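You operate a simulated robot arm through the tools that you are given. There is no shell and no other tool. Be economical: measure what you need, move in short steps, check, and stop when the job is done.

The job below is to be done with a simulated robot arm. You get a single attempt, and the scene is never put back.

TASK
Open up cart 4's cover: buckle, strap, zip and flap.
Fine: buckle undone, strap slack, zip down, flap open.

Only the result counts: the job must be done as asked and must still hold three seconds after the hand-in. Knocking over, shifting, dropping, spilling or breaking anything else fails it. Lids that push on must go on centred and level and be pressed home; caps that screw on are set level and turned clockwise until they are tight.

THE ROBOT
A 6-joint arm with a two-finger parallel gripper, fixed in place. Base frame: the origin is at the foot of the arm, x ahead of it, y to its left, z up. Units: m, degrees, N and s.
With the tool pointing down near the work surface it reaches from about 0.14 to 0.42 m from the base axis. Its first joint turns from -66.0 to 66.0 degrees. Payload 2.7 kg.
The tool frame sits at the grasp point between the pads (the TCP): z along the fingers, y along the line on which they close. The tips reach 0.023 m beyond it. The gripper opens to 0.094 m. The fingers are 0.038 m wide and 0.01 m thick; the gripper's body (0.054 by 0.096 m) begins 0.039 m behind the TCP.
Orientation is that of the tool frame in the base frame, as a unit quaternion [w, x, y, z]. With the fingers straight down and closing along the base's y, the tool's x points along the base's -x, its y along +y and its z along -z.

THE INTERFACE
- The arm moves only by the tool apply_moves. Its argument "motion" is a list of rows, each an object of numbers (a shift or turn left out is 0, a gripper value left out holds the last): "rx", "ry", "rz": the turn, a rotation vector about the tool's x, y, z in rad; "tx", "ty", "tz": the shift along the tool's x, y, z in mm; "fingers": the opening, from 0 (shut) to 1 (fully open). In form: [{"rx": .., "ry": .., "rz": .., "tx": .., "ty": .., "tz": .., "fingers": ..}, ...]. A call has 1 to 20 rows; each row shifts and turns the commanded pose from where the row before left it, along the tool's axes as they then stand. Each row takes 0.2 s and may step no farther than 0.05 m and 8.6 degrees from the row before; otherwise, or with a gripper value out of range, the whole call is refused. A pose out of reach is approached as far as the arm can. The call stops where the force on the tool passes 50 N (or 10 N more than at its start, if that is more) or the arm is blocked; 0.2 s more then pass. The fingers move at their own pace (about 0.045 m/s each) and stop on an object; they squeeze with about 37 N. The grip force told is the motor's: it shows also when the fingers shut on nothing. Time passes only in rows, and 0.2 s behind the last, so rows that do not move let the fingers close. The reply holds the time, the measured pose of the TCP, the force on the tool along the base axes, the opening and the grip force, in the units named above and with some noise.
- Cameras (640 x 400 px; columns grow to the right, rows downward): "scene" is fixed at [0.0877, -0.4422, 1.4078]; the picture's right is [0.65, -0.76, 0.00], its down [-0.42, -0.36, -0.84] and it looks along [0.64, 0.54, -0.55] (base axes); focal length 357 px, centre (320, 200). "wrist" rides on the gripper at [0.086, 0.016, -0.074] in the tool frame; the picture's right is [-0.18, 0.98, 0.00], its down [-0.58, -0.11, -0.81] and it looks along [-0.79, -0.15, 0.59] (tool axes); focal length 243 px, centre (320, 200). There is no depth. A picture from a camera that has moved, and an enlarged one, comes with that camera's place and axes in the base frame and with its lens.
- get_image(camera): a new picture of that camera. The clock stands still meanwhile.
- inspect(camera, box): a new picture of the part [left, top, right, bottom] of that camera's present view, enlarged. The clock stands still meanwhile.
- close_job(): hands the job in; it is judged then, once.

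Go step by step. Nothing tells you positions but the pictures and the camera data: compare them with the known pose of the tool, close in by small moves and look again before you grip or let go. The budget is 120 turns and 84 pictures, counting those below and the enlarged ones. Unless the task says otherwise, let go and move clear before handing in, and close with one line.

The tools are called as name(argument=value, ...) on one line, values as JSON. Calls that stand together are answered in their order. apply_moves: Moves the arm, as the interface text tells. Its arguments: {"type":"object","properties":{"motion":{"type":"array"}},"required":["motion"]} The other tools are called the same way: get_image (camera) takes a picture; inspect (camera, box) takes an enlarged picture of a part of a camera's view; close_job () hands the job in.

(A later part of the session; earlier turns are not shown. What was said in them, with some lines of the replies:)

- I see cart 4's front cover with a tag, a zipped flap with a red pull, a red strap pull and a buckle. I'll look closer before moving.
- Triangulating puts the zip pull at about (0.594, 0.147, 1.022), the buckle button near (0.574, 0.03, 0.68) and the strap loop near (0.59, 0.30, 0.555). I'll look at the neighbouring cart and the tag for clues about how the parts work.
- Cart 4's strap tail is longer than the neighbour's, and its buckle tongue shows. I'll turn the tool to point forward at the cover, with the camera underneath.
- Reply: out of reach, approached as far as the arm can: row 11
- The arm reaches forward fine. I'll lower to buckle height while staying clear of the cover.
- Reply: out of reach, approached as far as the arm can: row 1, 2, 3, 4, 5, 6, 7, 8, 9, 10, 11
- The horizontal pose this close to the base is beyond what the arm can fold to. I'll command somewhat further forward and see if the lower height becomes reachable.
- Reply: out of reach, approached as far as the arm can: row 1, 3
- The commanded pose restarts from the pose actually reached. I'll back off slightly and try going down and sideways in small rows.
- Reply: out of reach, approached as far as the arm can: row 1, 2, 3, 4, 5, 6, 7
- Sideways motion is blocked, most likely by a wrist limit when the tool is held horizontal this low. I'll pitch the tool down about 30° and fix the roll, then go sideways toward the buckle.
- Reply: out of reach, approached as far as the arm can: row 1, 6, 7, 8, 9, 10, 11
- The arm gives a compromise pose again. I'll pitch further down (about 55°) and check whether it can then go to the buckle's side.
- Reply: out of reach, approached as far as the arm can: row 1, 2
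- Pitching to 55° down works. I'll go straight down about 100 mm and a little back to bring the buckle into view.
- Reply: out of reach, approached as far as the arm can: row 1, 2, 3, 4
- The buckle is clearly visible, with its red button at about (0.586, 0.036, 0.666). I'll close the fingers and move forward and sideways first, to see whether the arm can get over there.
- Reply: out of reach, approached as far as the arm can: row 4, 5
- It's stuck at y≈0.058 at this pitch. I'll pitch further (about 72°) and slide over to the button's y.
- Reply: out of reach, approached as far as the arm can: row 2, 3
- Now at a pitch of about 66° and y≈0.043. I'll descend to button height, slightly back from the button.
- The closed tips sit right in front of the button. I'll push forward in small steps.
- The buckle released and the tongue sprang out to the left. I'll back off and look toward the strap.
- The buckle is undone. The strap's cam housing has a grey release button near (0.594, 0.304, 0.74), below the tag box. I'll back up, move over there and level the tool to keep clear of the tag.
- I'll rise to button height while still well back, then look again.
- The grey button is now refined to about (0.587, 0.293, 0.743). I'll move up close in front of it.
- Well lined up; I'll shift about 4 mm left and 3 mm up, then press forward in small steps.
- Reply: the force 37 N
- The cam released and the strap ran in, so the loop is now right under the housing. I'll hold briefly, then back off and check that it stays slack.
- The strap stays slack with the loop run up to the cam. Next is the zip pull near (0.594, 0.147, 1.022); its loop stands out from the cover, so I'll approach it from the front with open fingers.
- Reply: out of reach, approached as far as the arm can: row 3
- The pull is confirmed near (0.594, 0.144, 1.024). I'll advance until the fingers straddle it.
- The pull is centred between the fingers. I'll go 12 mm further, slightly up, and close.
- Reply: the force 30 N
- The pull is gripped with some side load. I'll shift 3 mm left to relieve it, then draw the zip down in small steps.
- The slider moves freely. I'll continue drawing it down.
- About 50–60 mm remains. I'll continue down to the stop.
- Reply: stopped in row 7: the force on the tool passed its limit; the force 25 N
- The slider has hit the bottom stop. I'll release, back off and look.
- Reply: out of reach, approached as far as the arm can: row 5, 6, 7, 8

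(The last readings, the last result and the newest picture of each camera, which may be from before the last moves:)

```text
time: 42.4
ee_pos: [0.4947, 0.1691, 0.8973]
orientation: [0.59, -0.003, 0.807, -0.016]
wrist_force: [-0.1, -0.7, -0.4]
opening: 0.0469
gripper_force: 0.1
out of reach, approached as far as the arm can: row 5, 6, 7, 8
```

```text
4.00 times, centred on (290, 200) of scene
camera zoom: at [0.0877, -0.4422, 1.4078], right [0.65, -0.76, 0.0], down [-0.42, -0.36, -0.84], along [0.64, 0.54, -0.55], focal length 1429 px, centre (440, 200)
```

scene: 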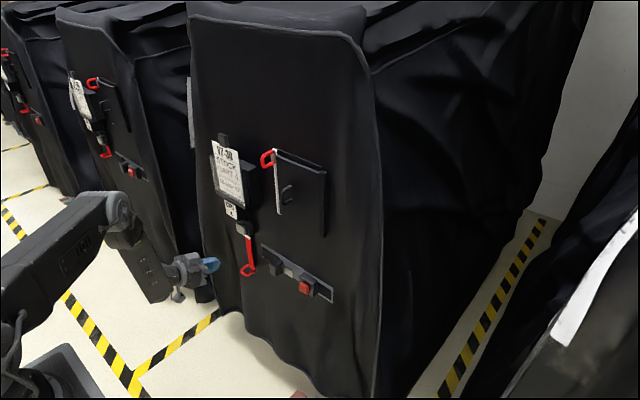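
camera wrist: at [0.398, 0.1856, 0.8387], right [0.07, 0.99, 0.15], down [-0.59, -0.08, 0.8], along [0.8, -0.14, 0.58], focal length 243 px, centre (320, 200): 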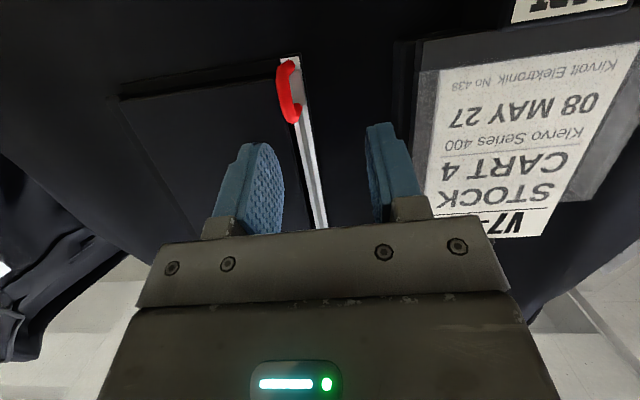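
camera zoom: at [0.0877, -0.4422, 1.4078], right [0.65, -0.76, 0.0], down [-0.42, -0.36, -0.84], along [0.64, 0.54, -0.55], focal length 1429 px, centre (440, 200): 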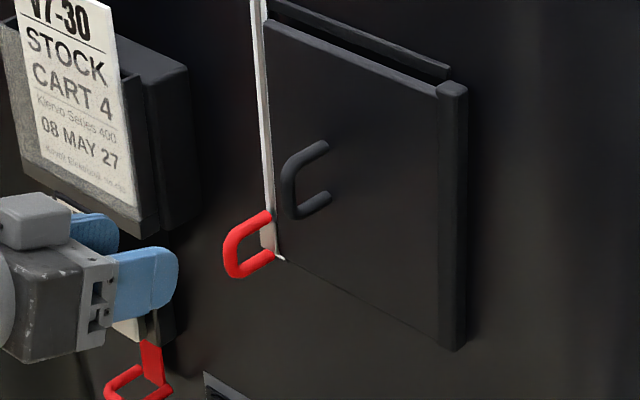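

The zip is fully down. The flap handle is a vertical bar near (0.583, 0.085, 0.946), with the hinge on the right at y≈-0.01. I'll pitch to about 45° for more freedom and move in front of the handle.

apply_moves(motion=[{"ry": 0.12}, {"ry": 0.12}, {"ry": 0.12}, {"ry": 0.11}, {"tx": -12.5, "tz": -12.5, "ty": -16}, {"tx": -12.5, "tz": -12.5, "ty": -17}, {"tx": -12.5, "tz": -12.5, "ty": -17}, {"ty": -17}, {"ty": -17}, {}])

get_image(camera="wrist")

inspect(camera="scene", box=[210, 130, 370, 230])

```text
time: 44.6
ee_pos: [0.4944, 0.0839, 0.9544]
orientation: [0.387, 0.001, 0.922, -0.01]
wrist_force: [-0.1, 0.1, -0.4]
opening: 0.047
gripper_force: 0.0
```

```text
38 pictures are left
camera wrist: at [0.3806, 0.1022, 0.945], right [0.14, 0.98, 0.11], down [-0.17, -0.09, 0.98], along [0.98, -0.16, 0.15], focal length 243 px, centre (320, 200)
```

wrist: 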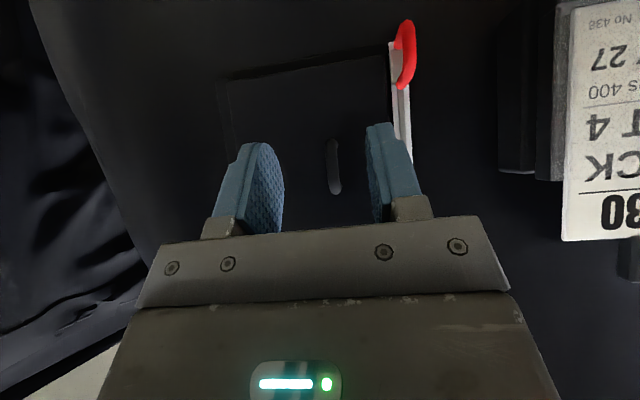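

```text
4.00 times, centred on (290, 180) of scene
camera zoom: at [0.0877, -0.4422, 1.4078], right [0.65, -0.76, 0.0], down [-0.42, -0.36, -0.84], along [0.64, 0.54, -0.55], focal length 1429 px, centre (440, 280)
```

zoom: 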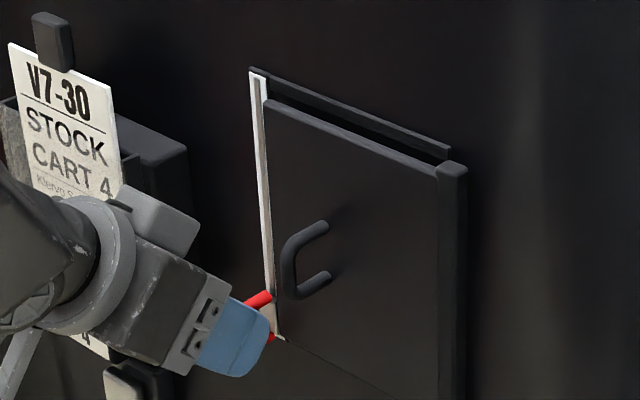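

The handle is confirmed at about (0.583, 0.083, 0.948), and the flap face at x≈0.605. I'll advance so the pads straddle the bar.

apply_moves(motion=[{"tx": -14, "tz": 14}, {"tx": -14, "tz": 14}, {"tx": -14, "tz": 14}, {"tx": -8, "tz": 8}, {}])

get_image(camera="wrist")

inspect(camera="scene", box=[210, 130, 370, 230])

```text
time: 45.8
ee_pos: [0.5658, 0.0859, 0.9524]
orientation: [0.388, 0.001, 0.922, -0.01]
wrist_force: [0.3, -0.2, -0.4]
opening: 0.0472
gripper_force: 0.0
```

```text
36 pictures are left
camera wrist: at [0.4518, 0.1031, 0.9441], right [0.14, 0.98, 0.11], down [-0.17, -0.09, 0.98], along [0.98, -0.16, 0.15], focal length 243 px, centre (320, 200)
```

wrist: 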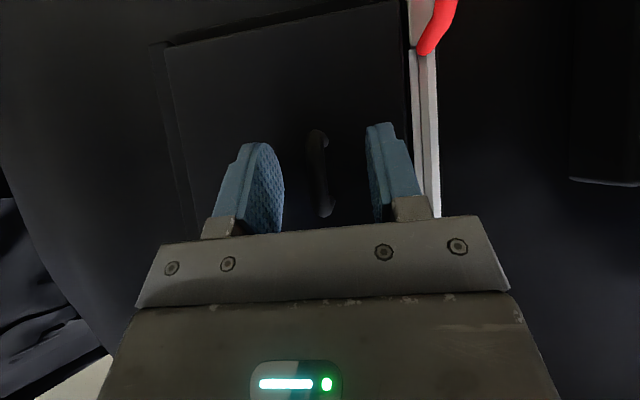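

```text
4.00 times, centred on (290, 180) of scene
camera zoom: at [0.0877, -0.4422, 1.4078], right [0.65, -0.76, 0.0], down [-0.42, -0.36, -0.84], along [0.64, 0.54, -0.55], focal length 1429 px, centre (440, 280)
```

zoom: 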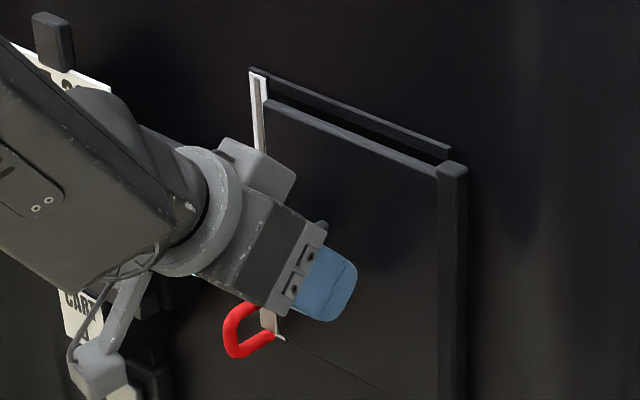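

The bar is between the pads. A last 4 mm forward and 2 mm right, then I'll close.

apply_moves(motion=[{"tx": -2.8, "tz": 2.8, "ty": -2}, {}, {"fingers": 0}, {}, {}, {}, {}])

inspect(camera="wrist", box=[160, 50, 480, 250])

```text
time: 47.4
ee_pos: [0.568, 0.0855, 0.9526]
orientation: [0.383, 0.001, 0.924, -0.008]
wrist_force: [-27.8, 12.4, -1.2]
opening: 0.0095
gripper_force: 45.4
```

```text
2.00 times, centred on (320, 150) of wrist
camera zoom: at [0.4528, 0.1022, 0.9431], right [0.14, 0.98, 0.12], down [-0.16, -0.09, 0.98], along [0.98, -0.16, 0.15], focal length 485 px, centre (320, 300)
```

zoom: 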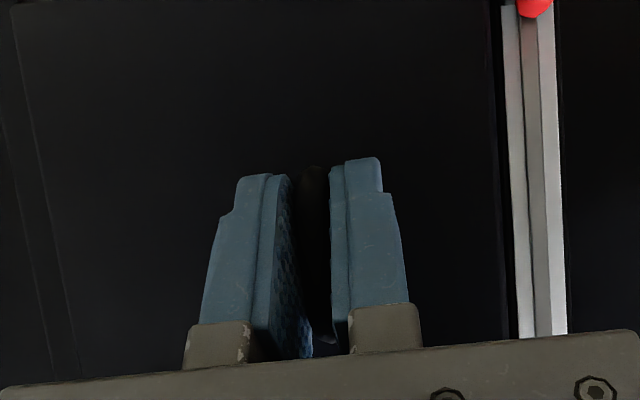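

The handle is gripped. I'll swing the flap about its hinge (x≈0.612, y≈-0.01), turning the tool with it, in small steps.

apply_moves(motion=[{"rx": -0.07, "rz": -0.071, "tx": 6.65, "tz": -6.5, "ty": -4.9}, {"rx": -0.07, "rz": -0.071, "tx": 6.65, "tz": -6.5, "ty": -4.9}, {}])

inspect(camera="scene", box=[210, 130, 370, 230])

```text
time: 47.9
ee_pos: [0.5611, 0.0834, 0.9517]
orientation: [0.388, -0.024, 0.922, -0.001]
wrist_force: [5.2, -7.3, -3.6]
opening: 0.0099
gripper_force: 45.5
out of reach, approached as far as the arm can: row 1, 2
stopped in row 2: the force on the tool passed its limit (the readings are from after the stop); the commanded pose is now the measured one
```

```text
4.00 times, centred on (290, 180) of scene
camera zoom: at [0.0879, -0.4425, 1.4077], right [0.65, -0.76, 0.0], down [-0.42, -0.36, -0.84], along [0.64, 0.54, -0.55], focal length 1429 px, centre (440, 280)
```

zoom: 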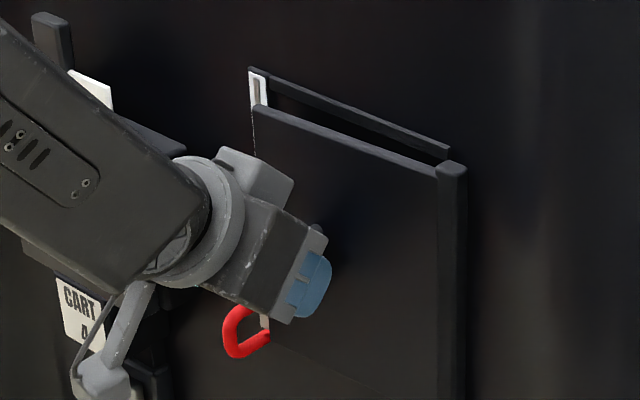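

The flap has started to open, but yawing is limited here. I'll pull mostly straight back in small steps without yaw.

apply_moves(motion=[{"tx": 3.5, "tz": -3.5, "ty": -1}, {"tx": 3.5, "tz": -3.5, "ty": -1}, {"tx": 3.5, "tz": -3.5, "ty": -1}, {"tx": 3.5, "tz": -3.5, "ty": -2}, {}])

inspect(camera="scene", box=[210, 130, 370, 230])

```text
time: 49.0
ee_pos: [0.5427, 0.0745, 0.9527]
orientation: [0.386, -0.018, 0.922, -0.006]
wrist_force: [6.4, -5.3, -5.5]
opening: 0.0102
gripper_force: 44.7
stopped in row 5: the force on the tool passed its limit (the readings are from after the stop); the commanded pose is now the measured one
```

```text
4.00 times, centred on (290, 180) of scene
camera zoom: at [0.088, -0.4423, 1.4077], right [0.65, -0.76, 0.0], down [-0.42, -0.36, -0.84], along [0.64, 0.54, -0.55], focal length 1429 px, centre (440, 280)
```

zoom: 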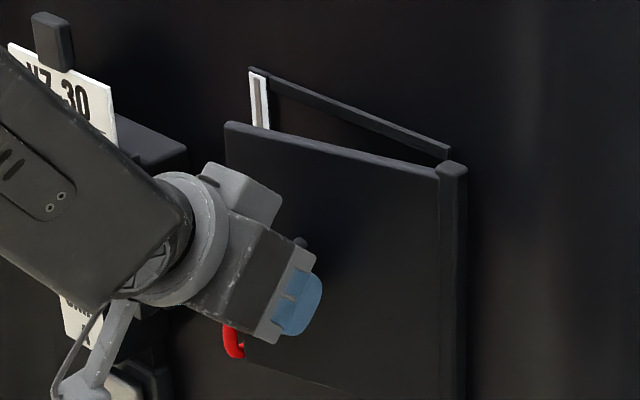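

The flap is about 15–20° open. I'll keep pulling gently with a little yaw to follow the handle.

apply_moves(motion=[{"rx": -0.04, "rz": -0.04, "tx": 2, "tz": -2, "ty": -1}, {"rx": -0.04, "rz": -0.04, "tx": 2, "tz": -2, "ty": -1}, {"rx": -0.04, "rz": -0.04, "tx": 3, "tz": -3, "ty": -2}, {"rx": -0.03, "rz": -0.03, "tx": 3, "tz": -3, "ty": -2}, {}])

```text
time: 49.3
ee_pos: [0.5438, 0.0732, 0.9528]
orientation: [0.39, -0.015, 0.921, -0.006]
wrist_force: [6.6, -8.0, -5.3]
opening: 0.01
gripper_force: 44.9
out of reach, approached as far as the arm can: row 1
stopped in row 1: the force on the tool passed its limit (the readings are from after the stop); the commanded pose is now the measured one
```

The grip is fighting the turned handle. I'll release, back off and see whether the flap stays ajar.

apply_moves(motion=[{"fingers": 0.5}, {}, {}, {"tx": 7, "tz": -7}, {"tx": 14, "tz": -14}, {"tx": 14, "tz": -14}, {}])

get_image(camera="wrist")

inspect(camera="scene", box=[210, 130, 370, 230])

```text
time: 50.9
ee_pos: [0.4944, 0.0788, 0.9517]
orientation: [0.389, -0.017, 0.921, -0.011]
wrist_force: [0.5, 0.1, 0.0]
opening: 0.0469
gripper_force: 0.1
```

```text
31 pictures are left
camera wrist: at [0.3808, 0.0914, 0.9423], right [0.11, 0.99, 0.1], down [-0.17, -0.08, 0.98], along [0.98, -0.12, 0.16], focal length 243 px, centre (320, 200)
```

wrist: 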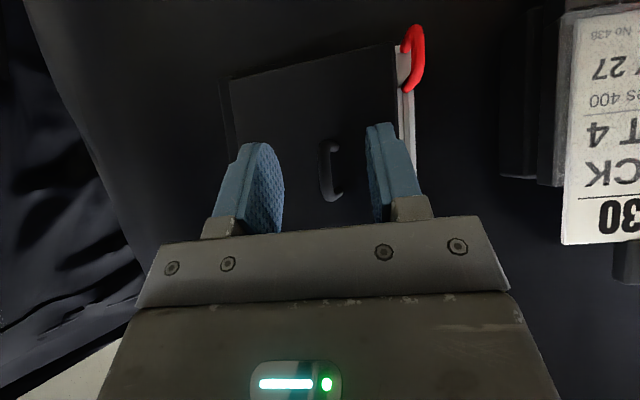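

```text
4.00 times, centred on (290, 180) of scene
camera zoom: at [0.0877, -0.4422, 1.4078], right [0.65, -0.76, 0.0], down [-0.42, -0.36, -0.84], along [0.64, 0.54, -0.55], focal length 1429 px, centre (440, 280)
```

zoom: 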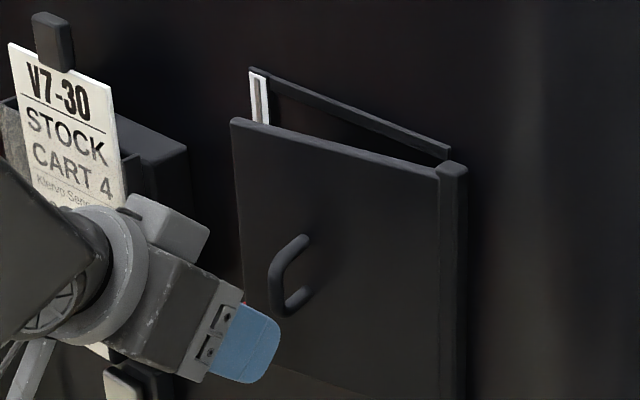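

The flap stays ajar at about 14°. A steeper pitch (70°) makes yaw mostly a wrist roll, so I'll re-pose: pitch 70° and yaw about 14° to match the handle.

apply_moves(motion=[{"ry": 0.111}, {"ry": 0.111}, {"ry": 0.111}, {"ry": 0.111}, {"rx": -0.041, "rz": -0.113}, {"rx": -0.041, "rz": -0.113}, {}])

get_image(camera="wrist")

```text
time: 52.5
ee_pos: [0.5139, 0.0658, 0.9644]
orientation: [0.299, -0.129, 0.945, -0.025]
wrist_force: [0.7, -0.2, -0.2]
opening: 0.0469
gripper_force: 0.0
out of reach, approached as far as the arm can: row 2, 3, 4
```

```text
29 pictures are left
camera wrist: at [0.3987, 0.0576, 0.9758], right [-0.08, 1.0, -0.02], down [0.02, 0.02, 1.0], along [1.0, 0.08, -0.02], focal length 243 px, centre (320, 200)
```

wrist: 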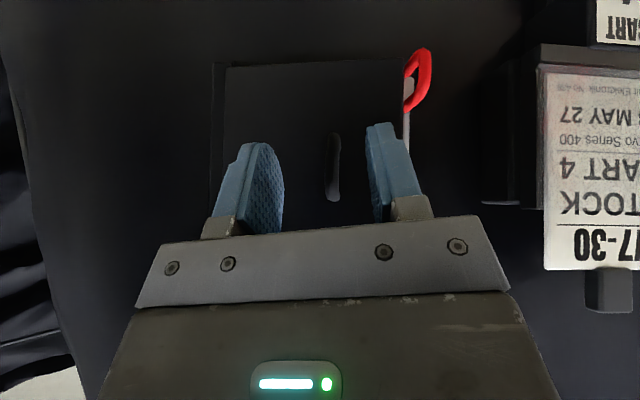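

The tool is nearly aligned with the forearm here, close to a wrist singularity. I'll keep pitching toward straight down to get past it.

apply_moves(motion=[{"ry": 0.12, "tz": -5}, {"ry": 0.12, "tz": -5}, {"ry": 0.12, "tz": -5}, {"ry": 0.1}, {}])

get_image(camera="scene")

```text
time: 53.7
ee_pos: [0.5062, 0.0658, 0.9777]
orientation: [0.075, -0.121, 0.988, -0.053]
wrist_force: [0.7, -0.4, -0.8]
opening: 0.0467
gripper_force: 0.1
out of reach, approached as far as the arm can: row 1
```

```text
28 pictures are left
```

scene: 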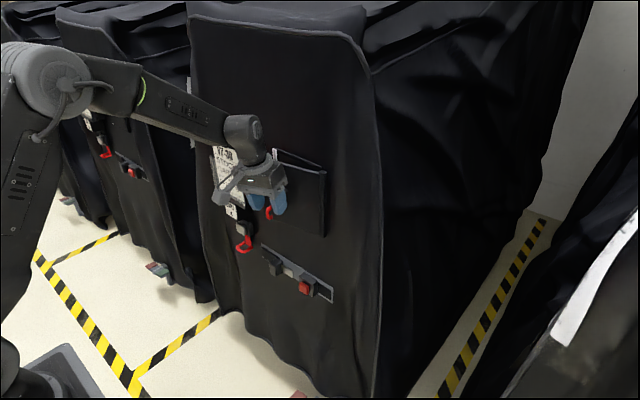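

The arm is now elbow-high with the tool about 80° down and yaw 14°, which suits the handle. I'll fix the roll, lower slightly, and move forward to straddle the bar.

apply_moves(motion=[{"rx": -0.12}, {"tz": 22, "tx": 3, "ty": -5}, {"tx": -15, "tz": 2.3}, {"tx": -15, "tz": 2.3}, {}])

get_image(camera="wrist")

inspect(camera="scene", box=[210, 130, 370, 230])

```text
time: 54.9
ee_pos: [0.5364, 0.0691, 0.9569]
orientation: [0.068, -0.124, 0.99, 0.005]
wrist_force: [-0.5, -0.3, 0.5]
opening: 0.047
gripper_force: 0.1
```

```text
27 pictures are left
camera wrist: at [0.4394, 0.0621, 1.0183], right [-0.06, 1.0, 0.02], down [0.48, 0.01, 0.88], along [0.88, 0.07, -0.48], focal length 243 px, centre (320, 200)
```

wrist: 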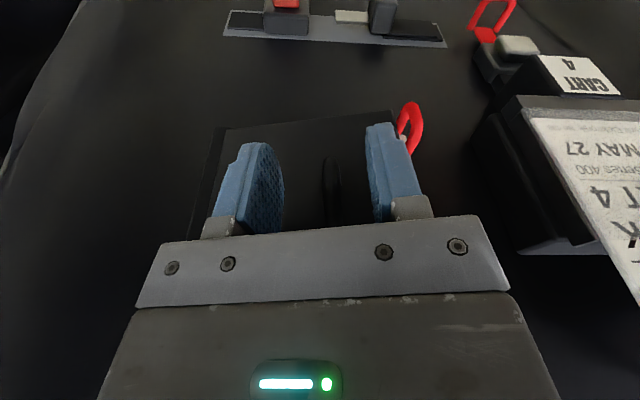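

```text
4.00 times, centred on (290, 180) of scene
camera zoom: at [0.0877, -0.4422, 1.4078], right [0.65, -0.76, 0.0], down [-0.42, -0.36, -0.84], along [0.64, 0.54, -0.55], focal length 1429 px, centre (440, 280)
```

zoom: 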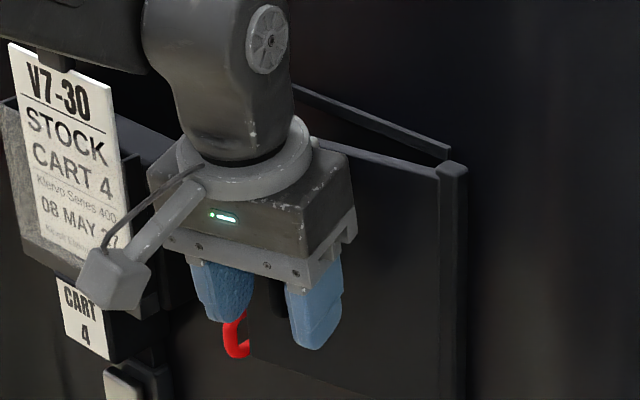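

Nicely straddled. I'll go 13 mm further forward and close on the bar.

apply_moves(motion=[{"tx": -7, "tz": 1}, {"tx": -6, "tz": 1, "ty": 1}, {}, {"fingers": 0}, {}, {}, {}, {}])

inspect(camera="wrist", box=[160, 50, 480, 250])

```text
time: 56.7
ee_pos: [0.5477, 0.0807, 0.9546]
orientation: [0.067, -0.128, 0.99, 0.007]
wrist_force: [-16.2, 39.7, 4.2]
opening: 0.0099
gripper_force: 44.4
```

```text
2.00 times, centred on (320, 150) of wrist
camera zoom: at [0.4502, 0.0715, 1.0174], right [-0.07, 1.0, 0.02], down [0.48, 0.01, 0.88], along [0.88, 0.07, -0.48], focal length 485 px, centre (320, 300)
```

zoom: 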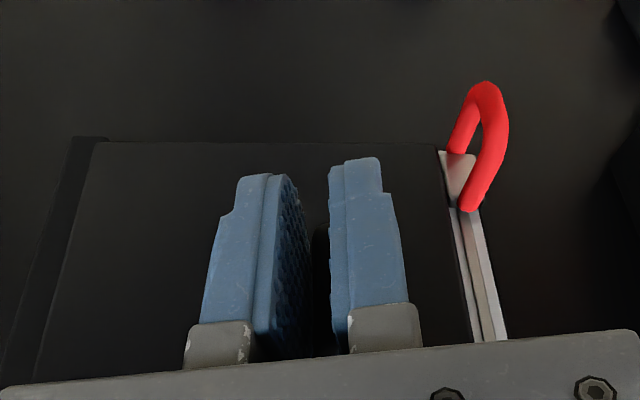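

Gripped, with some side load. I'll relieve it by 5 mm to the left, then swing about the hinge with the yaw following.

apply_moves(motion=[{"ty": 5}, {}, {"tx": 10.1, "tz": -1.3, "ty": -4.4, "rx": -0.013, "rz": -0.099}, {"tx": 10.1, "tz": -1.3, "ty": -4.4, "rx": -0.013, "rz": -0.099}, {}])

inspect(camera="scene", box=[210, 130, 370, 230])

```text
time: 57.9
ee_pos: [0.5289, 0.066, 0.9551]
orientation: [0.066, -0.225, 0.972, 0.013]
wrist_force: [-17.3, 25.7, 3.1]
opening: 0.0094
gripper_force: 44.8
```

```text
4.00 times, centred on (290, 180) of scene
camera zoom: at [0.0871, -0.4415, 1.4081], right [0.65, -0.76, 0.0], down [-0.42, -0.36, -0.84], along [0.64, 0.54, -0.55], focal length 1429 px, centre (440, 280)
```

zoom: 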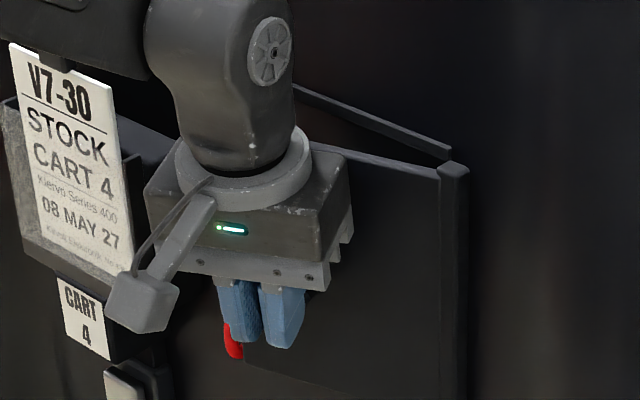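

The flap follows. The radial load suggests my path is a bit too tight, so I'll ease outward and continue.

apply_moves(motion=[{"ty": 5}, {"tx": 10.5, "tz": -1.3, "ty": -3.8, "rx": -0.013, "rz": -0.099}, {"tx": 10.5, "tz": -1.3, "ty": -3.8, "rx": -0.013, "rz": -0.099}, {"tx": 10.5, "tz": -1.3, "ty": -3.8, "rx": -0.013, "rz": -0.099}, {}])

inspect(camera="scene", box=[210, 130, 370, 230])

```text
time: 59.1
ee_pos: [0.5088, 0.0399, 0.9547]
orientation: [0.063, -0.365, 0.929, 0.02]
wrist_force: [-0.6, 0.9, -0.4]
opening: 0.0096
gripper_force: 45.7
```

```text
4.00 times, centred on (290, 180) of scene
camera zoom: at [0.0877, -0.4422, 1.4078], right [0.65, -0.76, 0.0], down [-0.42, -0.36, -0.84], along [0.64, 0.54, -0.55], focal length 1429 px, centre (440, 280)
```

zoom: 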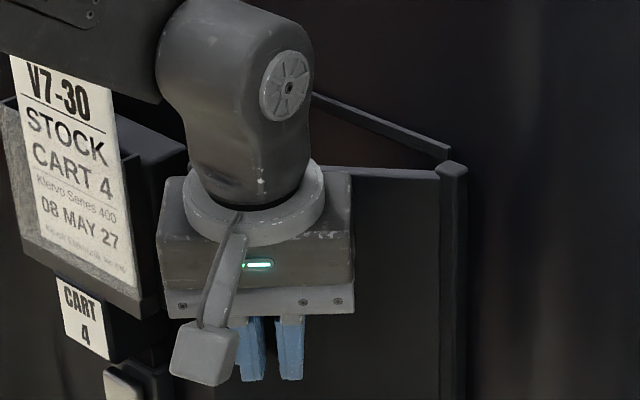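

Forces are near zero and the flap is following, now at about 40°. I'll continue the arc.

apply_moves(motion=[{"tx": 10.5, "tz": -1.3, "ty": -4, "rx": -0.013, "rz": -0.099}, {"tx": 10.5, "tz": -1.3, "ty": -4, "rx": -0.013, "rz": -0.099}, {"tx": 10.5, "tz": -1.3, "ty": -4, "rx": -0.013, "rz": -0.099}, {"tx": 10.5, "tz": -1.3, "ty": -4, "rx": -0.013, "rz": -0.099}, {}])

inspect(camera="scene", box=[210, 130, 370, 230])

```text
time: 60.3
ee_pos: [0.4959, -0.0033, 0.9545]
orientation: [0.059, -0.542, 0.838, 0.03]
wrist_force: [27.7, -4.4, -1.8]
opening: 0.0098
gripper_force: 45.1
```

```text
4.00 times, centred on (290, 180) of scene
camera zoom: at [0.0885, -0.4423, 1.4077], right [0.65, -0.76, 0.0], down [-0.42, -0.36, -0.84], along [0.64, 0.54, -0.55], focal length 1429 px, centre (440, 280)
```

zoom: 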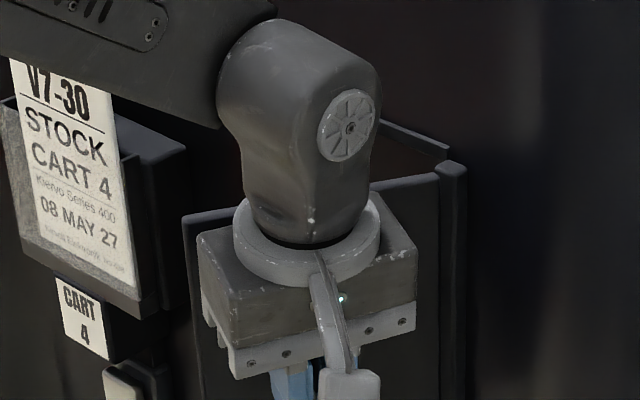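

The flap is about 65° open. The load is now radially inward, so I'll tighten the path and continue toward 90°+.

apply_moves(motion=[{"ty": -4}, {"tx": 10, "tz": -1.3, "ty": -5, "rx": -0.013, "rz": -0.099}, {"tx": 10, "tz": -1.3, "ty": -5, "rx": -0.013, "rz": -0.099}, {"tx": 10, "tz": -1.3, "ty": -5, "rx": -0.013, "rz": -0.099}, {"tx": 10, "tz": -1.3, "ty": -5, "rx": -0.013, "rz": -0.099}, {}])

get_image(camera="scene")

```text
time: 61.7
ee_pos: [0.5063, -0.0482, 0.9555]
orientation: [0.046, -0.697, 0.714, 0.042]
wrist_force: [-19.0, -6.9, 2.6]
opening: 0.0095
gripper_force: 44.9
```

```text
21 pictures are left
```

scene: 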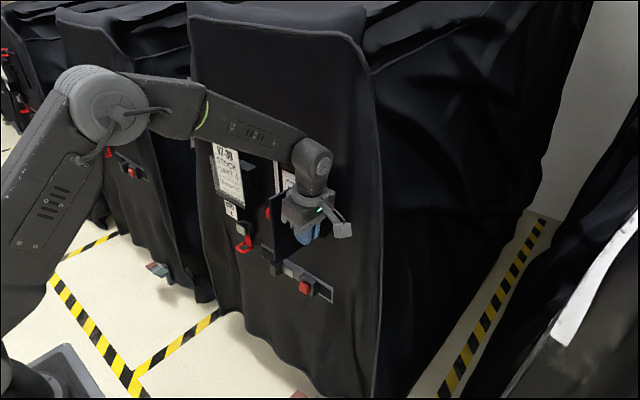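

The flap is at about 88°. A few more steps to go past 100°.

apply_moves(motion=[{"ty": 3}, {"tx": 10, "tz": -1.3, "ty": -4.5, "rx": -0.013, "rz": -0.099}, {"tx": 10, "tz": -1.3, "ty": -4.5, "rx": -0.013, "rz": -0.099}, {"tx": 10, "tz": -1.3, "ty": -4.5, "rx": -0.013, "rz": -0.099}, {}])

inspect(camera="scene", box=[210, 130, 370, 230])

```text
time: 62.9
ee_pos: [0.5209, -0.0741, 0.9544]
orientation: [-0.043, 0.796, -0.602, -0.046]
wrist_force: [27.6, 19.7, -17.0]
opening: 0.0098
gripper_force: 44.9
```

```text
4.00 times, centred on (290, 180) of scene
camera zoom: at [0.0888, -0.4417, 1.4079], right [0.65, -0.76, 0.0], down [-0.42, -0.36, -0.84], along [0.64, 0.54, -0.55], focal length 1429 px, centre (440, 280)
```

zoom: 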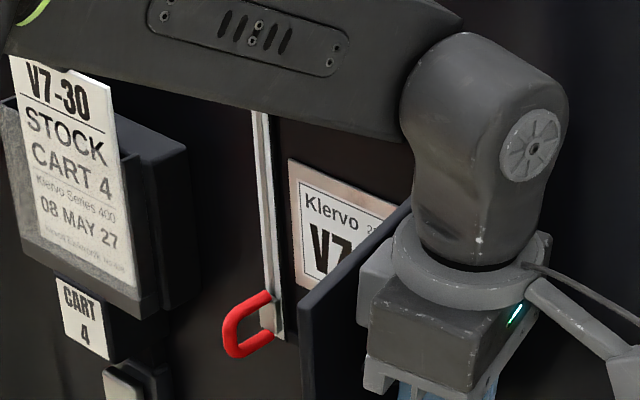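

The flap is past 100°, showing the label inside. I'll open the fingers and back away from the handle.

apply_moves(motion=[{"fingers": 0.4}, {}, {}, {"tx": 8}, {"tx": 12}, {"tx": 12}, {"tx": 15}, {}])

get_image(camera="scene")

get_image(camera="wrist")

```text
time: 64.7
ee_pos: [0.5318, -0.1196, 0.9501]
orientation: [-0.039, 0.797, -0.601, -0.046]
wrist_force: [-0.3, -0.5, -0.4]
opening: 0.0378
gripper_force: 0.0
```

```text
19 pictures are left
```

scene: 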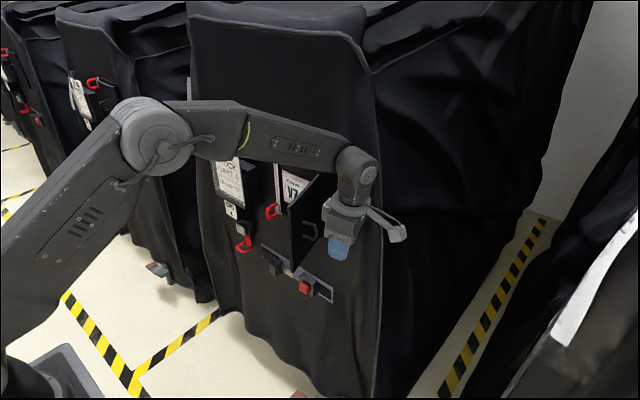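

```text
18 pictures are left
camera wrist: at [0.5413, -0.2164, 1.0139], right [-1.0, -0.09, 0.02], down [-0.03, 0.49, 0.87], along [-0.09, 0.87, -0.49], focal length 243 px, centre (320, 200)
```

wrist: 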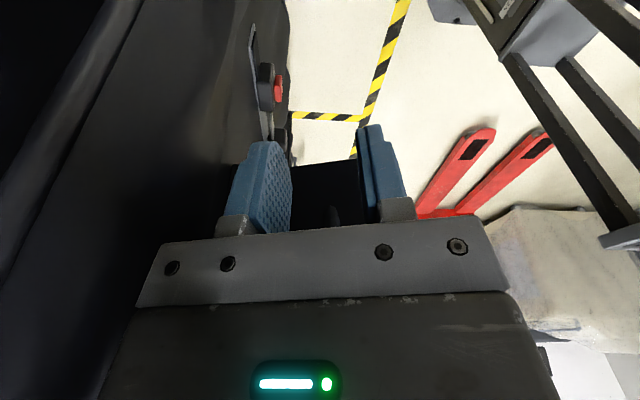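

The flap stays open. I'll move the arm clear (outward and up) and check everything a last time.

apply_moves(motion=[{"ty": 15, "tx": 8}, {"ty": 20}, {"ty": 20, "tz": -20}, {"ty": 10, "tz": -30}, {"tz": -30}, {"tz": -30}, {}, {}, {}, {}, {}, {}, {}, {}])

inspect(camera="scene", box=[190, 130, 350, 230])

inspect(camera="scene", box=[200, 200, 360, 300])

```text
time: 67.7
ee_pos: [0.4735, -0.1598, 1.0583]
orientation: [-0.04, 0.796, -0.602, -0.047]
wrist_force: [-0.2, 0.3, -0.4]
opening: 0.0373
gripper_force: 0.0
```

```text
4.00 times, centred on (270, 180) of scene
camera zoom: at [0.0877, -0.4422, 1.4078], right [0.65, -0.76, 0.0], down [-0.42, -0.36, -0.84], along [0.64, 0.54, -0.55], focal length 1429 px, centre (520, 280)
```

zoom: 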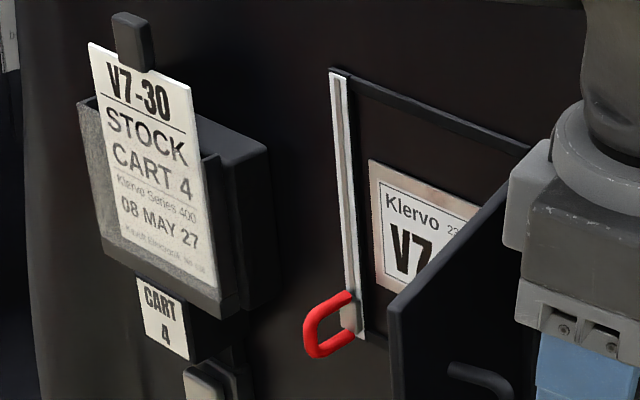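

```text
4.00 times, centred on (280, 250) of scene
camera zoom: at [0.0877, -0.4422, 1.4078], right [0.65, -0.76, 0.0], down [-0.42, -0.36, -0.84], along [0.64, 0.54, -0.55], focal length 1429 px, centre (480, 0)
```

zoom: 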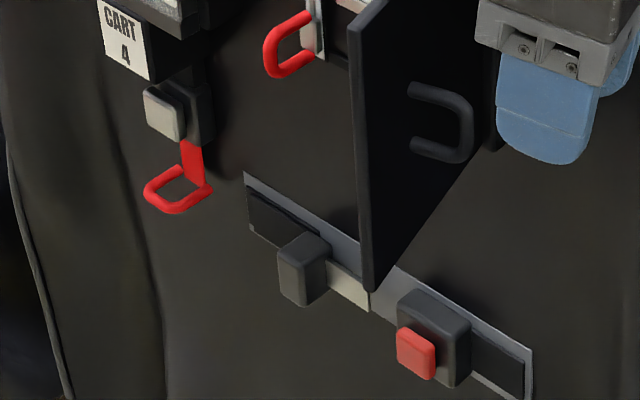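

Buckle, strap, zip and flap all look right. The label inside is worth one quick look before I hand in.

inspect(camera="scene", box=[272, 160, 328, 210])

```text
8.00 times, centred on (300, 185) of scene
camera zoom: at [0.0877, -0.4422, 1.4078], right [0.65, -0.76, 0.0], down [-0.42, -0.36, -0.84], along [0.64, 0.54, -0.55], focal length 2858 px, centre (480, 320)
```

zoom: 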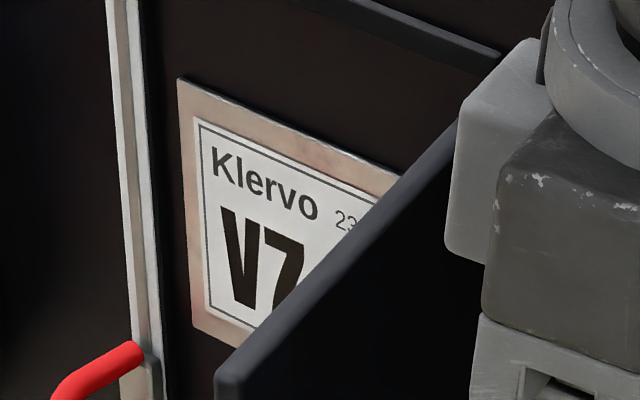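

The visible part of the inner plate ("V7…") agrees with the tag. All four parts are in the requested state and the arm is clear, so I'm handing in.

close_job()

```text
The job is handed in.
```

Cart 4's cover is open: the buckle is undone, the strap slack, the zip fully down and the flap open past 90° and staying open by itself.
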